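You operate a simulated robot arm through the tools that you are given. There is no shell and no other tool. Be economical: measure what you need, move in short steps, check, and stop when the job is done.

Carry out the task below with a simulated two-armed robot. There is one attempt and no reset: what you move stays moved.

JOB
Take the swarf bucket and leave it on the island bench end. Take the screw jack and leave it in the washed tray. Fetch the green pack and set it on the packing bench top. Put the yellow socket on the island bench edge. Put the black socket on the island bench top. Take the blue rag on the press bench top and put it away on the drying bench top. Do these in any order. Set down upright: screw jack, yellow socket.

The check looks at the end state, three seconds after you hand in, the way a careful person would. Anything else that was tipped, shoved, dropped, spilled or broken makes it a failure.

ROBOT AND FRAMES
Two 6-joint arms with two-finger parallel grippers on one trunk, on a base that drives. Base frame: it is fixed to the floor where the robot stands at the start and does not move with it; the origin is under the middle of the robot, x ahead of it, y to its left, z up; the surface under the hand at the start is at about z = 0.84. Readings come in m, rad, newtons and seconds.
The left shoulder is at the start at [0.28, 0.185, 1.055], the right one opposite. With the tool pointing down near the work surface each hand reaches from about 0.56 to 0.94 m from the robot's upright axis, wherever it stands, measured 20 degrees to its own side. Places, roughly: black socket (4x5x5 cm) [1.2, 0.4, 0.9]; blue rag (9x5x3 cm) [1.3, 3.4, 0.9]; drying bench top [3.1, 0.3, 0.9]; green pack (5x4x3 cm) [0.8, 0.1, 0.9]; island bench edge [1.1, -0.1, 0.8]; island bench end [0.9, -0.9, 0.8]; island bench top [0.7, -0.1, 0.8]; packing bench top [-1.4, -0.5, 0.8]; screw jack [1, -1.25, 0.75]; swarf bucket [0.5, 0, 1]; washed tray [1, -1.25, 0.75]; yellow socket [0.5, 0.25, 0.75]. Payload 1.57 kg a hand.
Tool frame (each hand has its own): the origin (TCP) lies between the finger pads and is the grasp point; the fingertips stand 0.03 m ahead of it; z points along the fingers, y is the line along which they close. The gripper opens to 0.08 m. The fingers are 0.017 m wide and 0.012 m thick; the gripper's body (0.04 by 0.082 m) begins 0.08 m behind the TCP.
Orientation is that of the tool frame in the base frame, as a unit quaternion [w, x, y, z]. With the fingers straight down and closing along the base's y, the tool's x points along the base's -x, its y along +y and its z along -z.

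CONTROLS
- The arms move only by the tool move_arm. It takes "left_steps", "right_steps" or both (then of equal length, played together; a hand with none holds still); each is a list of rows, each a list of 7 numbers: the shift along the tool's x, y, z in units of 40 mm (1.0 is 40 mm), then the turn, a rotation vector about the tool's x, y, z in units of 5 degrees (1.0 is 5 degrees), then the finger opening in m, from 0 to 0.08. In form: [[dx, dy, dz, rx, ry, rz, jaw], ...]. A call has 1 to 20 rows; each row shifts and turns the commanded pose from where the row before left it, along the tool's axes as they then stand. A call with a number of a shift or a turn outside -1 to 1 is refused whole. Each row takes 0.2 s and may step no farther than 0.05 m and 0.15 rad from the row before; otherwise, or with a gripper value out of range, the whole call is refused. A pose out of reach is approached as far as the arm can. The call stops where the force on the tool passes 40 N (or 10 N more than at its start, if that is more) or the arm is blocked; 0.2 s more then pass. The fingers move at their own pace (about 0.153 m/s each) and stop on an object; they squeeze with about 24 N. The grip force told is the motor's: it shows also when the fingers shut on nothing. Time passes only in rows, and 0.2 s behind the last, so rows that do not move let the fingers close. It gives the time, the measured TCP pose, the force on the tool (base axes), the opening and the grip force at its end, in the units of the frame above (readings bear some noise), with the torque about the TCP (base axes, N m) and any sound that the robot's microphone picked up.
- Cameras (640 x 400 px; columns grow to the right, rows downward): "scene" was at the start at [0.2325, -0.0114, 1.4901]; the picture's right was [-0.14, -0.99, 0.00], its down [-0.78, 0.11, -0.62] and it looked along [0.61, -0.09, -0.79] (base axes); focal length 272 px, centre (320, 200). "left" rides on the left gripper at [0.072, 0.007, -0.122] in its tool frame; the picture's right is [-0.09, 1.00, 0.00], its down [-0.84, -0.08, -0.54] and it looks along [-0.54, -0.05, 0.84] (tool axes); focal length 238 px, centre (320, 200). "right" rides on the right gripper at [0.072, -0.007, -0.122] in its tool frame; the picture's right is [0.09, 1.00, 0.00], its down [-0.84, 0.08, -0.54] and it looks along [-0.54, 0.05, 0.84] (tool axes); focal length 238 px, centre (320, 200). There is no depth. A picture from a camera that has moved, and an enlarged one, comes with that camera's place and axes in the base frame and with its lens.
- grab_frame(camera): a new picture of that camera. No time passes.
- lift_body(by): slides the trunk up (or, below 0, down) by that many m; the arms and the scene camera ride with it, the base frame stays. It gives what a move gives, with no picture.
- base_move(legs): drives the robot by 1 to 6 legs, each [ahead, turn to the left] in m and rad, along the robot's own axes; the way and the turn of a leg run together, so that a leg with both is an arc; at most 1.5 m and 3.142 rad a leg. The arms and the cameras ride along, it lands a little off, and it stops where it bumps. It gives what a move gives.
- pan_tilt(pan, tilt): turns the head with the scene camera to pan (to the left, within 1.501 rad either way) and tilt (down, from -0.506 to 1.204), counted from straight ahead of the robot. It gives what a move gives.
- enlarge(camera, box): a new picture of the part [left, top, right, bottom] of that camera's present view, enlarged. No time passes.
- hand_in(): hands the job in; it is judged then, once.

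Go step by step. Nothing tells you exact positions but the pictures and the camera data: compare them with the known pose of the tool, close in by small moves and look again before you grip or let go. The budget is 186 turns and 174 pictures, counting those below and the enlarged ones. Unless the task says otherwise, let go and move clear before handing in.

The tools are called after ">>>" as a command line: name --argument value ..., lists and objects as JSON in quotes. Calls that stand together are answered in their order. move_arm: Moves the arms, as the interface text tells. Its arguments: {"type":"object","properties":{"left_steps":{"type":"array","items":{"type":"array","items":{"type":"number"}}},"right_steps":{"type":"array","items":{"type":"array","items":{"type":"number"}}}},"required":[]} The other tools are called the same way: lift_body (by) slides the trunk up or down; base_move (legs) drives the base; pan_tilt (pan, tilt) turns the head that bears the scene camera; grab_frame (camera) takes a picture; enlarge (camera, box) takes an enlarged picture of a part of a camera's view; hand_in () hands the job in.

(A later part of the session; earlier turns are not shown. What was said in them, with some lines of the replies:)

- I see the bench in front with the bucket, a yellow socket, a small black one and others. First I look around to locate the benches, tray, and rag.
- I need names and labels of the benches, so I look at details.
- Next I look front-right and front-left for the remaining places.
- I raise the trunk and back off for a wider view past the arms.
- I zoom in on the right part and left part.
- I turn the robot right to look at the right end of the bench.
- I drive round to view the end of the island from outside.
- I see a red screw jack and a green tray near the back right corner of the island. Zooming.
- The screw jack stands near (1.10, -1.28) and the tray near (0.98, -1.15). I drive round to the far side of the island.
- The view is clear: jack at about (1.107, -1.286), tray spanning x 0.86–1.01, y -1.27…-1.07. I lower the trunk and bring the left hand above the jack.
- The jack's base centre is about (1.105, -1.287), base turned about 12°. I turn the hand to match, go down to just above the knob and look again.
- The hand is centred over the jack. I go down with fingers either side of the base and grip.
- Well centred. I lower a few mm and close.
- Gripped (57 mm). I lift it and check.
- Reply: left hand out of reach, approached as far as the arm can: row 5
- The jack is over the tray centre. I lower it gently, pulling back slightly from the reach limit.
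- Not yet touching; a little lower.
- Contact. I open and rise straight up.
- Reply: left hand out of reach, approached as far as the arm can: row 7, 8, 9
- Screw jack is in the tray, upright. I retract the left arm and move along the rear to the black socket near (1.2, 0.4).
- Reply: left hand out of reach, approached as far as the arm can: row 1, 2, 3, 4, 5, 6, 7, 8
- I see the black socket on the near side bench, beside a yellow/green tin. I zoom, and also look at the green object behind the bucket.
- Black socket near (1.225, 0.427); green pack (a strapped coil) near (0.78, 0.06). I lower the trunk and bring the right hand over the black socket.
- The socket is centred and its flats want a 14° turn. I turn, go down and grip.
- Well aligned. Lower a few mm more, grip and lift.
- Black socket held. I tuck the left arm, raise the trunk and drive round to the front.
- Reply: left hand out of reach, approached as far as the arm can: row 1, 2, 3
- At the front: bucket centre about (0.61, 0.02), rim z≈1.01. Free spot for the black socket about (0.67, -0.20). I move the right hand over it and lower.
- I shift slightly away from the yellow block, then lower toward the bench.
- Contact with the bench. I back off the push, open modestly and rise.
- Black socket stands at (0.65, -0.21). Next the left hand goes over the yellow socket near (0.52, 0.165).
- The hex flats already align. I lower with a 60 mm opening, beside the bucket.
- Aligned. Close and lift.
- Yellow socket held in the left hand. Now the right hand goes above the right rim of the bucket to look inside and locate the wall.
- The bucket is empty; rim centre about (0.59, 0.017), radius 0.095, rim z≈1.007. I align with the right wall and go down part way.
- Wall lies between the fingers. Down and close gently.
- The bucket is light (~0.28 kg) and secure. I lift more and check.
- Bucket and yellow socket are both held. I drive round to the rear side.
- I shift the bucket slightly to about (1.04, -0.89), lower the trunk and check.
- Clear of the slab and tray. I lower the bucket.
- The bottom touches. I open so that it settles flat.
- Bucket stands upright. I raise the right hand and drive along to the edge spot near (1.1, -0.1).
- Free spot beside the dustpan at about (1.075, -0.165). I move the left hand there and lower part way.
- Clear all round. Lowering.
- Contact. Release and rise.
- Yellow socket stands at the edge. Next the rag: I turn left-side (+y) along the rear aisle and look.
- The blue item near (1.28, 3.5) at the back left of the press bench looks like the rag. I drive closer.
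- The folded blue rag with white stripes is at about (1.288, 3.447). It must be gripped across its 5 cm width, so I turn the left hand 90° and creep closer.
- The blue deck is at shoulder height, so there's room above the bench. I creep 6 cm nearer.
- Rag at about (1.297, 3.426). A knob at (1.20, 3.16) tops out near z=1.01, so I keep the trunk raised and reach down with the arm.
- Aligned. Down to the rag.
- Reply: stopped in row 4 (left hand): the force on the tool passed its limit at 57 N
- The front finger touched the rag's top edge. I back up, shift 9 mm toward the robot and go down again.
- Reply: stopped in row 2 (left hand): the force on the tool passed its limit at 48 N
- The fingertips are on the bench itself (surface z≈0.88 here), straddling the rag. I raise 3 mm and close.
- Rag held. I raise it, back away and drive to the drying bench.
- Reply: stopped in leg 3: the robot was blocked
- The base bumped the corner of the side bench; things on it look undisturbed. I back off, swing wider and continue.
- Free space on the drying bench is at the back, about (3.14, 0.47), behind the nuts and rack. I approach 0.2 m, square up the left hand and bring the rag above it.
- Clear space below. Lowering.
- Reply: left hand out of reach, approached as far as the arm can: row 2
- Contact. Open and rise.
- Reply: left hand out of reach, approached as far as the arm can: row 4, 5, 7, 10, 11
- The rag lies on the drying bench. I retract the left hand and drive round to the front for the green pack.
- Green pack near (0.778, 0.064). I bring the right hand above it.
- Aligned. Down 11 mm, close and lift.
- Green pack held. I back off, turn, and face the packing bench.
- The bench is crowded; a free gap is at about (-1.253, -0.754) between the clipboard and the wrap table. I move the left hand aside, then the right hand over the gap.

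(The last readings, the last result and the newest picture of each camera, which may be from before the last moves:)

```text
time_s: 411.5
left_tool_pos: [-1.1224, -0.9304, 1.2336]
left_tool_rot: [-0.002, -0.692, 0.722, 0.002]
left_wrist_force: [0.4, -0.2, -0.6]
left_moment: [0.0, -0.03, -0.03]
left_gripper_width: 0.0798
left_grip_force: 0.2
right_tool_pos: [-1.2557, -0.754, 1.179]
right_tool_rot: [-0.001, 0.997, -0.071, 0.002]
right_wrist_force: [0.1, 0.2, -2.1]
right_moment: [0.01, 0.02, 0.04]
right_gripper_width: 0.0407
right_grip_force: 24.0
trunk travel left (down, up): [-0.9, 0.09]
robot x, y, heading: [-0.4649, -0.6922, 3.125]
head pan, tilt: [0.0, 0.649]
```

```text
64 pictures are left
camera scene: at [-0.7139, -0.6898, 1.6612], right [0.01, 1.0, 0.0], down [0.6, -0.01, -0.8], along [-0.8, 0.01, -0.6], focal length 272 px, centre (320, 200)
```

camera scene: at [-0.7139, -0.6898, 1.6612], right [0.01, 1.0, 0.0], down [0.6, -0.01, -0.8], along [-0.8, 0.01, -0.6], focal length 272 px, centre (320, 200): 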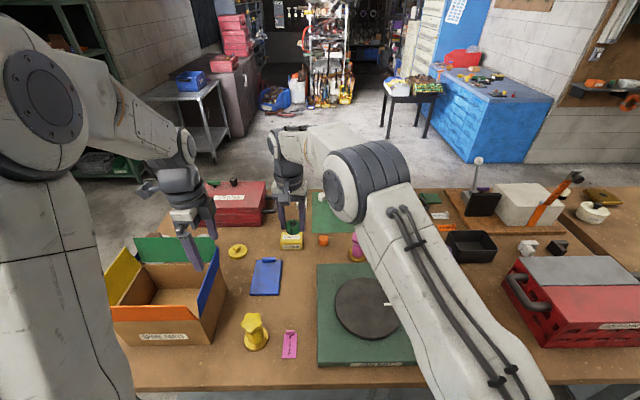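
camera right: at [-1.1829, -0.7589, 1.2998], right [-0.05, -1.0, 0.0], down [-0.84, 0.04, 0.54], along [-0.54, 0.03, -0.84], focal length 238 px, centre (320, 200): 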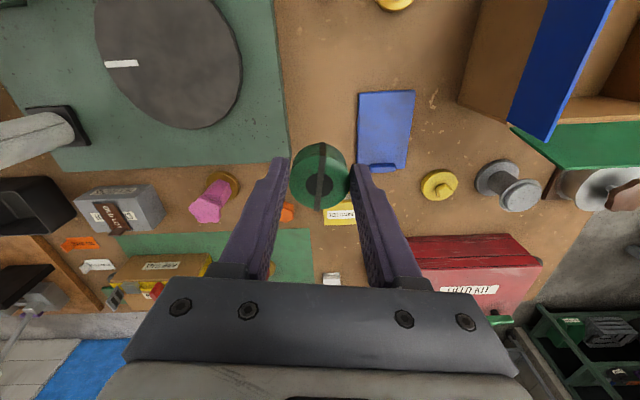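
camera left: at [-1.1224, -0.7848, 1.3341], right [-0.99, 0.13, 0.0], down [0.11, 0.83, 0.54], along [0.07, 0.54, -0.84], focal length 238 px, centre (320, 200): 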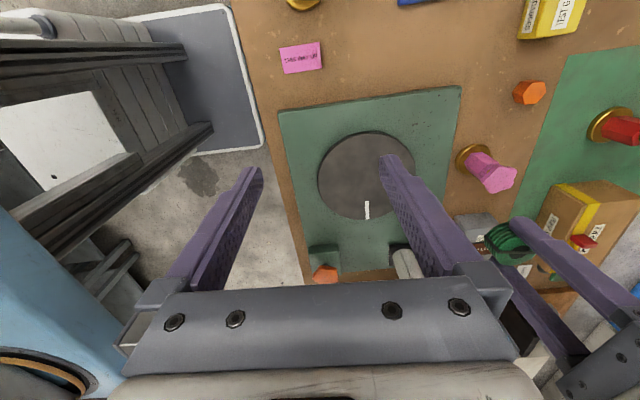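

Centred in the gap. Lowering.

>>> move_arm --right_steps '[[0, 0, 0.9, 0, 0, 0, 0.02], [0, 0, 0.9, 0, 0, 0, 0.02], [0, 0, 0.9, 0, 0, 0, 0.02], [0, 0, 0.9, 0, 0, 0, 0.02], [0, 0, 0.9, 0, 0, 0, 0.02], [0, 0, 0.9, 0, 0, 0, 0.02], [0, 0, 0.6, 0, 0, 0, 0.02], [0, 0, 0, 0, 0, 0, 0.02]]'

>>> grab_frame --camera "right"

```text
time_s: 413.3
left_tool_pos: [-1.1229, -0.9325, 1.2325]
left_tool_rot: [-0.001, -0.692, 0.722, 0.001]
left_wrist_force: [0.7, 0.9, -0.1]
left_moment: [0.01, 0.02, -0.03]
left_gripper_width: 0.0797
left_grip_force: 0.0
right_tool_pos: [-1.2524, -0.7571, 0.9384]
right_tool_rot: [-0.001, 0.998, -0.07, 0.002]
right_wrist_force: [0.2, 0.7, -1.1]
right_moment: [0.0, -0.02, -0.04]
right_gripper_width: 0.0408
right_grip_force: 24.3
trunk travel left (down, up): [-0.9, 0.09]
robot x, y, heading: [-0.4614, -0.6869, 3.128]
head pan, tilt: [0.0, 0.649]
```

```text
63 pictures are left
camera right: at [-1.1814, -0.7605, 1.0596], right [-0.05, -1.0, 0.0], down [-0.84, 0.04, 0.54], along [-0.54, 0.03, -0.84], focal length 238 px, centre (320, 200)
```

right: 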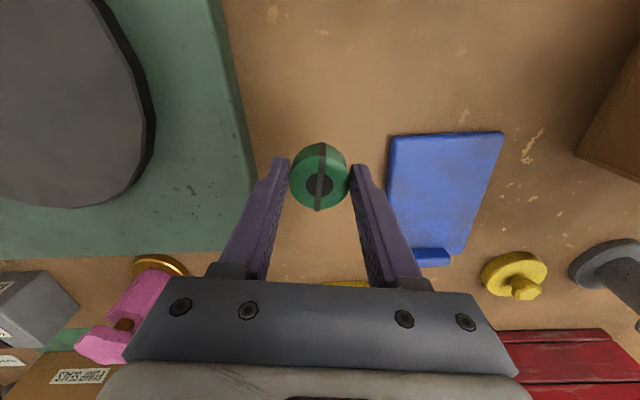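

>>> move_arm --right_steps '[[0, 0, 0.4, 0, 0, 0, 0.02], [0, 0, 0.4, 0, 0, 0, 0.02], [0, 0, 0.2, 0, 0, 0, 0.02], [0, 0, 0.15, 0, 0, 0, 0.02], [0, 0, 0.1, 0, 0, 0, 0.02], [0, 0, 0, 0, 0, 0, 0.02]]'

```text
time_s: 414.7
left_tool_pos: [-1.1229, -0.9309, 1.2335]
left_tool_rot: [-0.001, -0.692, 0.722, 0.001]
left_wrist_force: [0.8, 0.0, -0.4]
left_moment: [0.0, -0.01, 0.01]
left_gripper_width: 0.0799
left_grip_force: 0.0
right_tool_pos: [-1.2525, -0.7543, 0.8876]
right_tool_rot: [-0.001, 0.998, -0.07, 0.002]
right_wrist_force: [0.2, -0.6, -2.4]
right_moment: [-0.02, 0.02, 0.02]
right_gripper_width: 0.0406
right_grip_force: 24.0
trunk travel left (down, up): [-0.9, 0.09]
robot x, y, heading: [-0.4634, -0.6949, 3.126]
head pan, tilt: [0.0, 0.649]
```

>>> move_arm --right_steps '[[0, 0, 0.1, 0, 0, 0, 0.02], [0, 0, 0.1, 0, 0, 0, 0.02], [0, 0, 0.05, 0, 0, 0, 0.02], [0, 0, 0, 0, 0, 0, 0.02]]'

```text
time_s: 415.7
left_tool_pos: [-1.1232, -0.9299, 1.233]
left_tool_rot: [-0.001, -0.693, 0.721, 0.002]
left_wrist_force: [0.1, 0.5, -0.4]
left_moment: [-0.01, 0.02, 0.04]
left_gripper_width: 0.0803
left_grip_force: 0.0
right_tool_pos: [-1.2522, -0.7564, 0.8788]
right_tool_rot: [-0.001, 0.997, -0.071, 0.002]
right_wrist_force: [-0.2, -0.1, -0.9]
right_moment: [0.05, -0.01, 0.03]
right_gripper_width: 0.0405
right_grip_force: 24.1
trunk travel left (down, up): [-0.9, 0.09]
robot x, y, heading: [-0.4653, -0.6918, 3.129]
head pan, tilt: [0.0, 0.649]
```

>>> move_arm --right_steps '[[0, 0, 0.06, 0, 0, 0, 0.02], [0, 0, 0.06, 0, 0, 0, 0.02], [0, 0, 0, 0, 0, 0, 0.02]]'

```text
time_s: 416.5
left_tool_pos: [-1.1221, -0.9303, 1.2342]
left_tool_rot: [-0.002, -0.692, 0.722, 0.001]
left_wrist_force: [0.0, 0.2, -0.6]
left_moment: [0.0, -0.01, 0.03]
left_gripper_width: 0.0799
left_grip_force: 0.2
right_tool_pos: [-1.2538, -0.7551, 0.8755]
right_tool_rot: [-0.001, 0.997, -0.071, 0.0]
right_wrist_force: [1.9, 3.0, 15.1]
right_moment: [-0.04, -0.04, 0.05]
right_gripper_width: 0.0406
right_grip_force: 24.0
trunk travel left (down, up): [-0.9, 0.09]
robot x, y, heading: [-0.4654, -0.6937, 3.128]
head pan, tilt: [0.0, 0.649]
```

Contact. Release with a small opening and rise.

>>> move_arm --right_steps '[[0, 0, -0.05, 0, 0, 0, 0.02], [0, 0, 0, 0, 0, 0, 0.055], [0, 0, 0, 0, 0, 0, 0.055], [0, 0, -0.5, 0, 0, 0, 0.055], [0, 0, -0.9, 0, 0, 0, 0.055], [0, 0, -0.9, 0, 0, 0, 0.055], [0, 0, -0.9, 0, 0, 0, 0.055], [0, 0, -0.9, 0, 0, 0, 0.055], [0, 0, -0.9, 0, 0, 0, 0.08], [0, 0, -0.9, 0, 0, 0, 0.08], [0, 0, -0.9, 0, 0, 0, 0.08], [0, 0, 0, 0, 0, 0, 0.08]]'

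>>> grab_frame --camera "right"

>>> grab_frame --camera "scene"

```text
time_s: 419.1
left_tool_pos: [-1.1229, -0.9291, 1.234]
left_tool_rot: [-0.002, -0.692, 0.722, 0.002]
left_wrist_force: [0.5, 0.0, 1.2]
left_moment: [0.02, 0.01, 0.01]
left_gripper_width: 0.0801
left_grip_force: 0.1
right_tool_pos: [-1.2547, -0.7549, 1.1466]
right_tool_rot: [-0.001, 0.997, -0.071, 0.002]
right_wrist_force: [0.1, 0.6, 0.7]
right_moment: [0.03, -0.01, -0.03]
right_gripper_width: 0.0799
right_grip_force: 0.1
trunk travel left (down, up): [-0.9, 0.09]
robot x, y, heading: [-0.4631, -0.6923, 3.133]
head pan, tilt: [0.0, 0.649]
```

```text
62 pictures are left
camera right: at [-1.1821, -0.7587, 1.2688], right [-0.05, -1.0, 0.0], down [-0.84, 0.04, 0.54], along [-0.54, 0.03, -0.84], focal length 238 px, centre (320, 200)
```

right: 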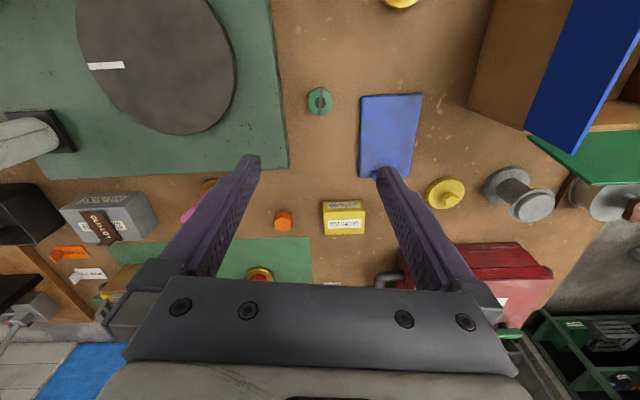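

```text
61 pictures are left
camera scene: at [-0.7137, -0.6894, 1.6612], right [0.01, 1.0, 0.0], down [0.6, -0.01, -0.8], along [-0.8, 0.01, -0.6], focal length 272 px, centre (320, 200)
```

scene: 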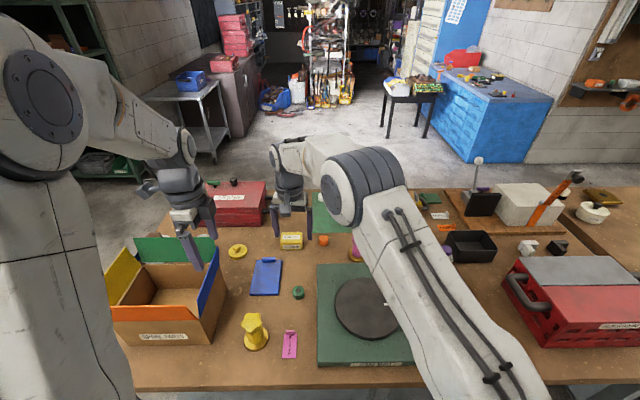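

All six moves are done. I back off and check the bench label and the island once more.

>>> base_move --legs '[[-0.25, 0]]'

>>> grab_frame --camera "scene"

>>> base_move --legs '[[0, -1.2], [0, -1.2]]'

>>> pan_tilt --pan -0.5 --tilt 0.55

>>> grab_frame --camera "scene"

```text
time_s: 420.9
left_tool_pos: [-0.8809, -0.9281, 1.233]
left_tool_rot: [0.0, -0.688, 0.725, 0.0]
left_wrist_force: [-0.1, 0.0, -0.1]
left_moment: [0.0, 0.01, 0.02]
left_gripper_width: 0.0798
left_grip_force: 0.1
right_tool_pos: [-1.0088, -0.7509, 1.1475]
right_tool_rot: [-0.001, 0.997, -0.077, 0.002]
right_wrist_force: [-0.5, 0.2, -0.8]
right_moment: [0.01, -0.02, 0.0]
right_gripper_width: 0.0799
right_grip_force: 0.0
trunk travel left (down, up): [-0.9, 0.09]
robot x, y, heading: [-0.2164, -0.6965, 3.115]
head pan, tilt: [0.0, 0.649]
```

```text
60 pictures are left
camera scene: at [-0.4687, -0.6913, 1.6612], right [0.03, 1.0, 0.0], down [0.6, -0.02, -0.8], along [-0.8, 0.02, -0.6], focal length 272 px, centre (320, 200)
```

scene: 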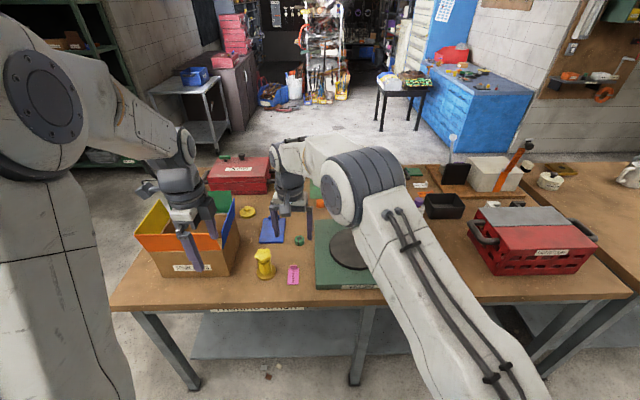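

```text
time_s: 427.4
left_tool_pos: [0.1222, -0.0862, 1.2328]
left_tool_rot: [0.001, 0.435, 0.901, 0.002]
left_wrist_force: [0.8, 0.9, -0.8]
left_moment: [0.03, 0.02, -0.01]
left_gripper_width: 0.0799
left_grip_force: 0.1
right_tool_pos: [0.3356, -0.1337, 1.1471]
right_tool_rot: [-0.001, -0.283, 0.959, -0.001]
right_wrist_force: [-0.9, -0.7, -0.5]
right_moment: [0.01, 0.01, 0.0]
right_gripper_width: 0.0801
right_grip_force: 0.0
trunk travel left (down, up): [-0.9, 0.09]
robot x, y, heading: [-0.2199, -0.6982, 0.704]
head pan, tilt: [0.0, 0.649]
```

```text
time_s: 428.3
left_tool_pos: [0.1226, -0.0877, 1.2337]
left_tool_rot: [0.0, 0.434, 0.901, 0.001]
left_wrist_force: [0.6, 0.7, -0.8]
left_moment: [0.0, 0.05, 0.05]
left_gripper_width: 0.0799
left_grip_force: 0.1
right_tool_pos: [0.3368, -0.1334, 1.1467]
right_tool_rot: [-0.001, -0.283, 0.959, -0.002]
right_wrist_force: [0.5, 0.7, -0.7]
right_moment: [0.0, 0.03, -0.01]
right_gripper_width: 0.08
right_grip_force: 0.0
trunk travel left (down, up): [-0.9, 0.09]
robot x, y, heading: [-0.2221, -0.6977, 0.694]
head pan, tilt: [-0.499, 0.55]
```

```text
59 pictures are left
camera scene: at [-0.011, -0.5766, 1.67], right [0.2, -0.98, 0.0], down [-0.51, -0.1, -0.85], along [0.84, 0.17, -0.52], focal length 272 px, centre (320, 200)
```

scene: 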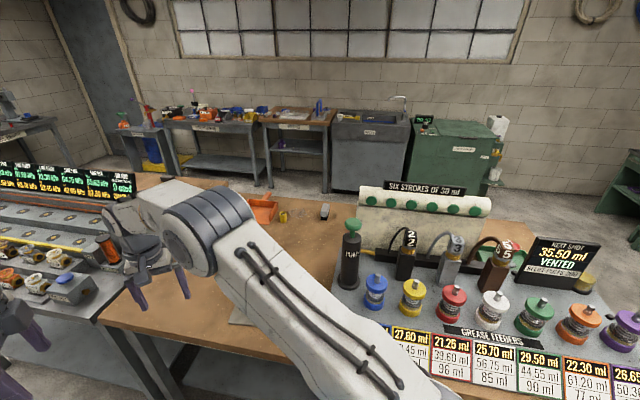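

The packing bench and island look undisturbed, and every item is where it was set down. Handing in.

>>> hand_in

```text
The job is handed in.
```

All six items were moved and the job is handed in, but the result of the check isn't back yet:

- **Swarf bucket:** on the island bench end, at about (1.04, -0.89), standing upright.
- **Screw jack:** upright in the washed tray.
- **Green pack:** on the packing bench top, in the gap between the blue clipboard and the wrap table.
- **Yellow socket:** upright on the island bench edge, beside the dustpan.
- **Black socket:** on the island bench top, at about (0.65, -0.21).
- **Blue rag:** at the back of the drying bench top.

One thing went wrong: with the rag in hand, the base bumped the corner of the side bench. The items I could see on that bench did not look moved.
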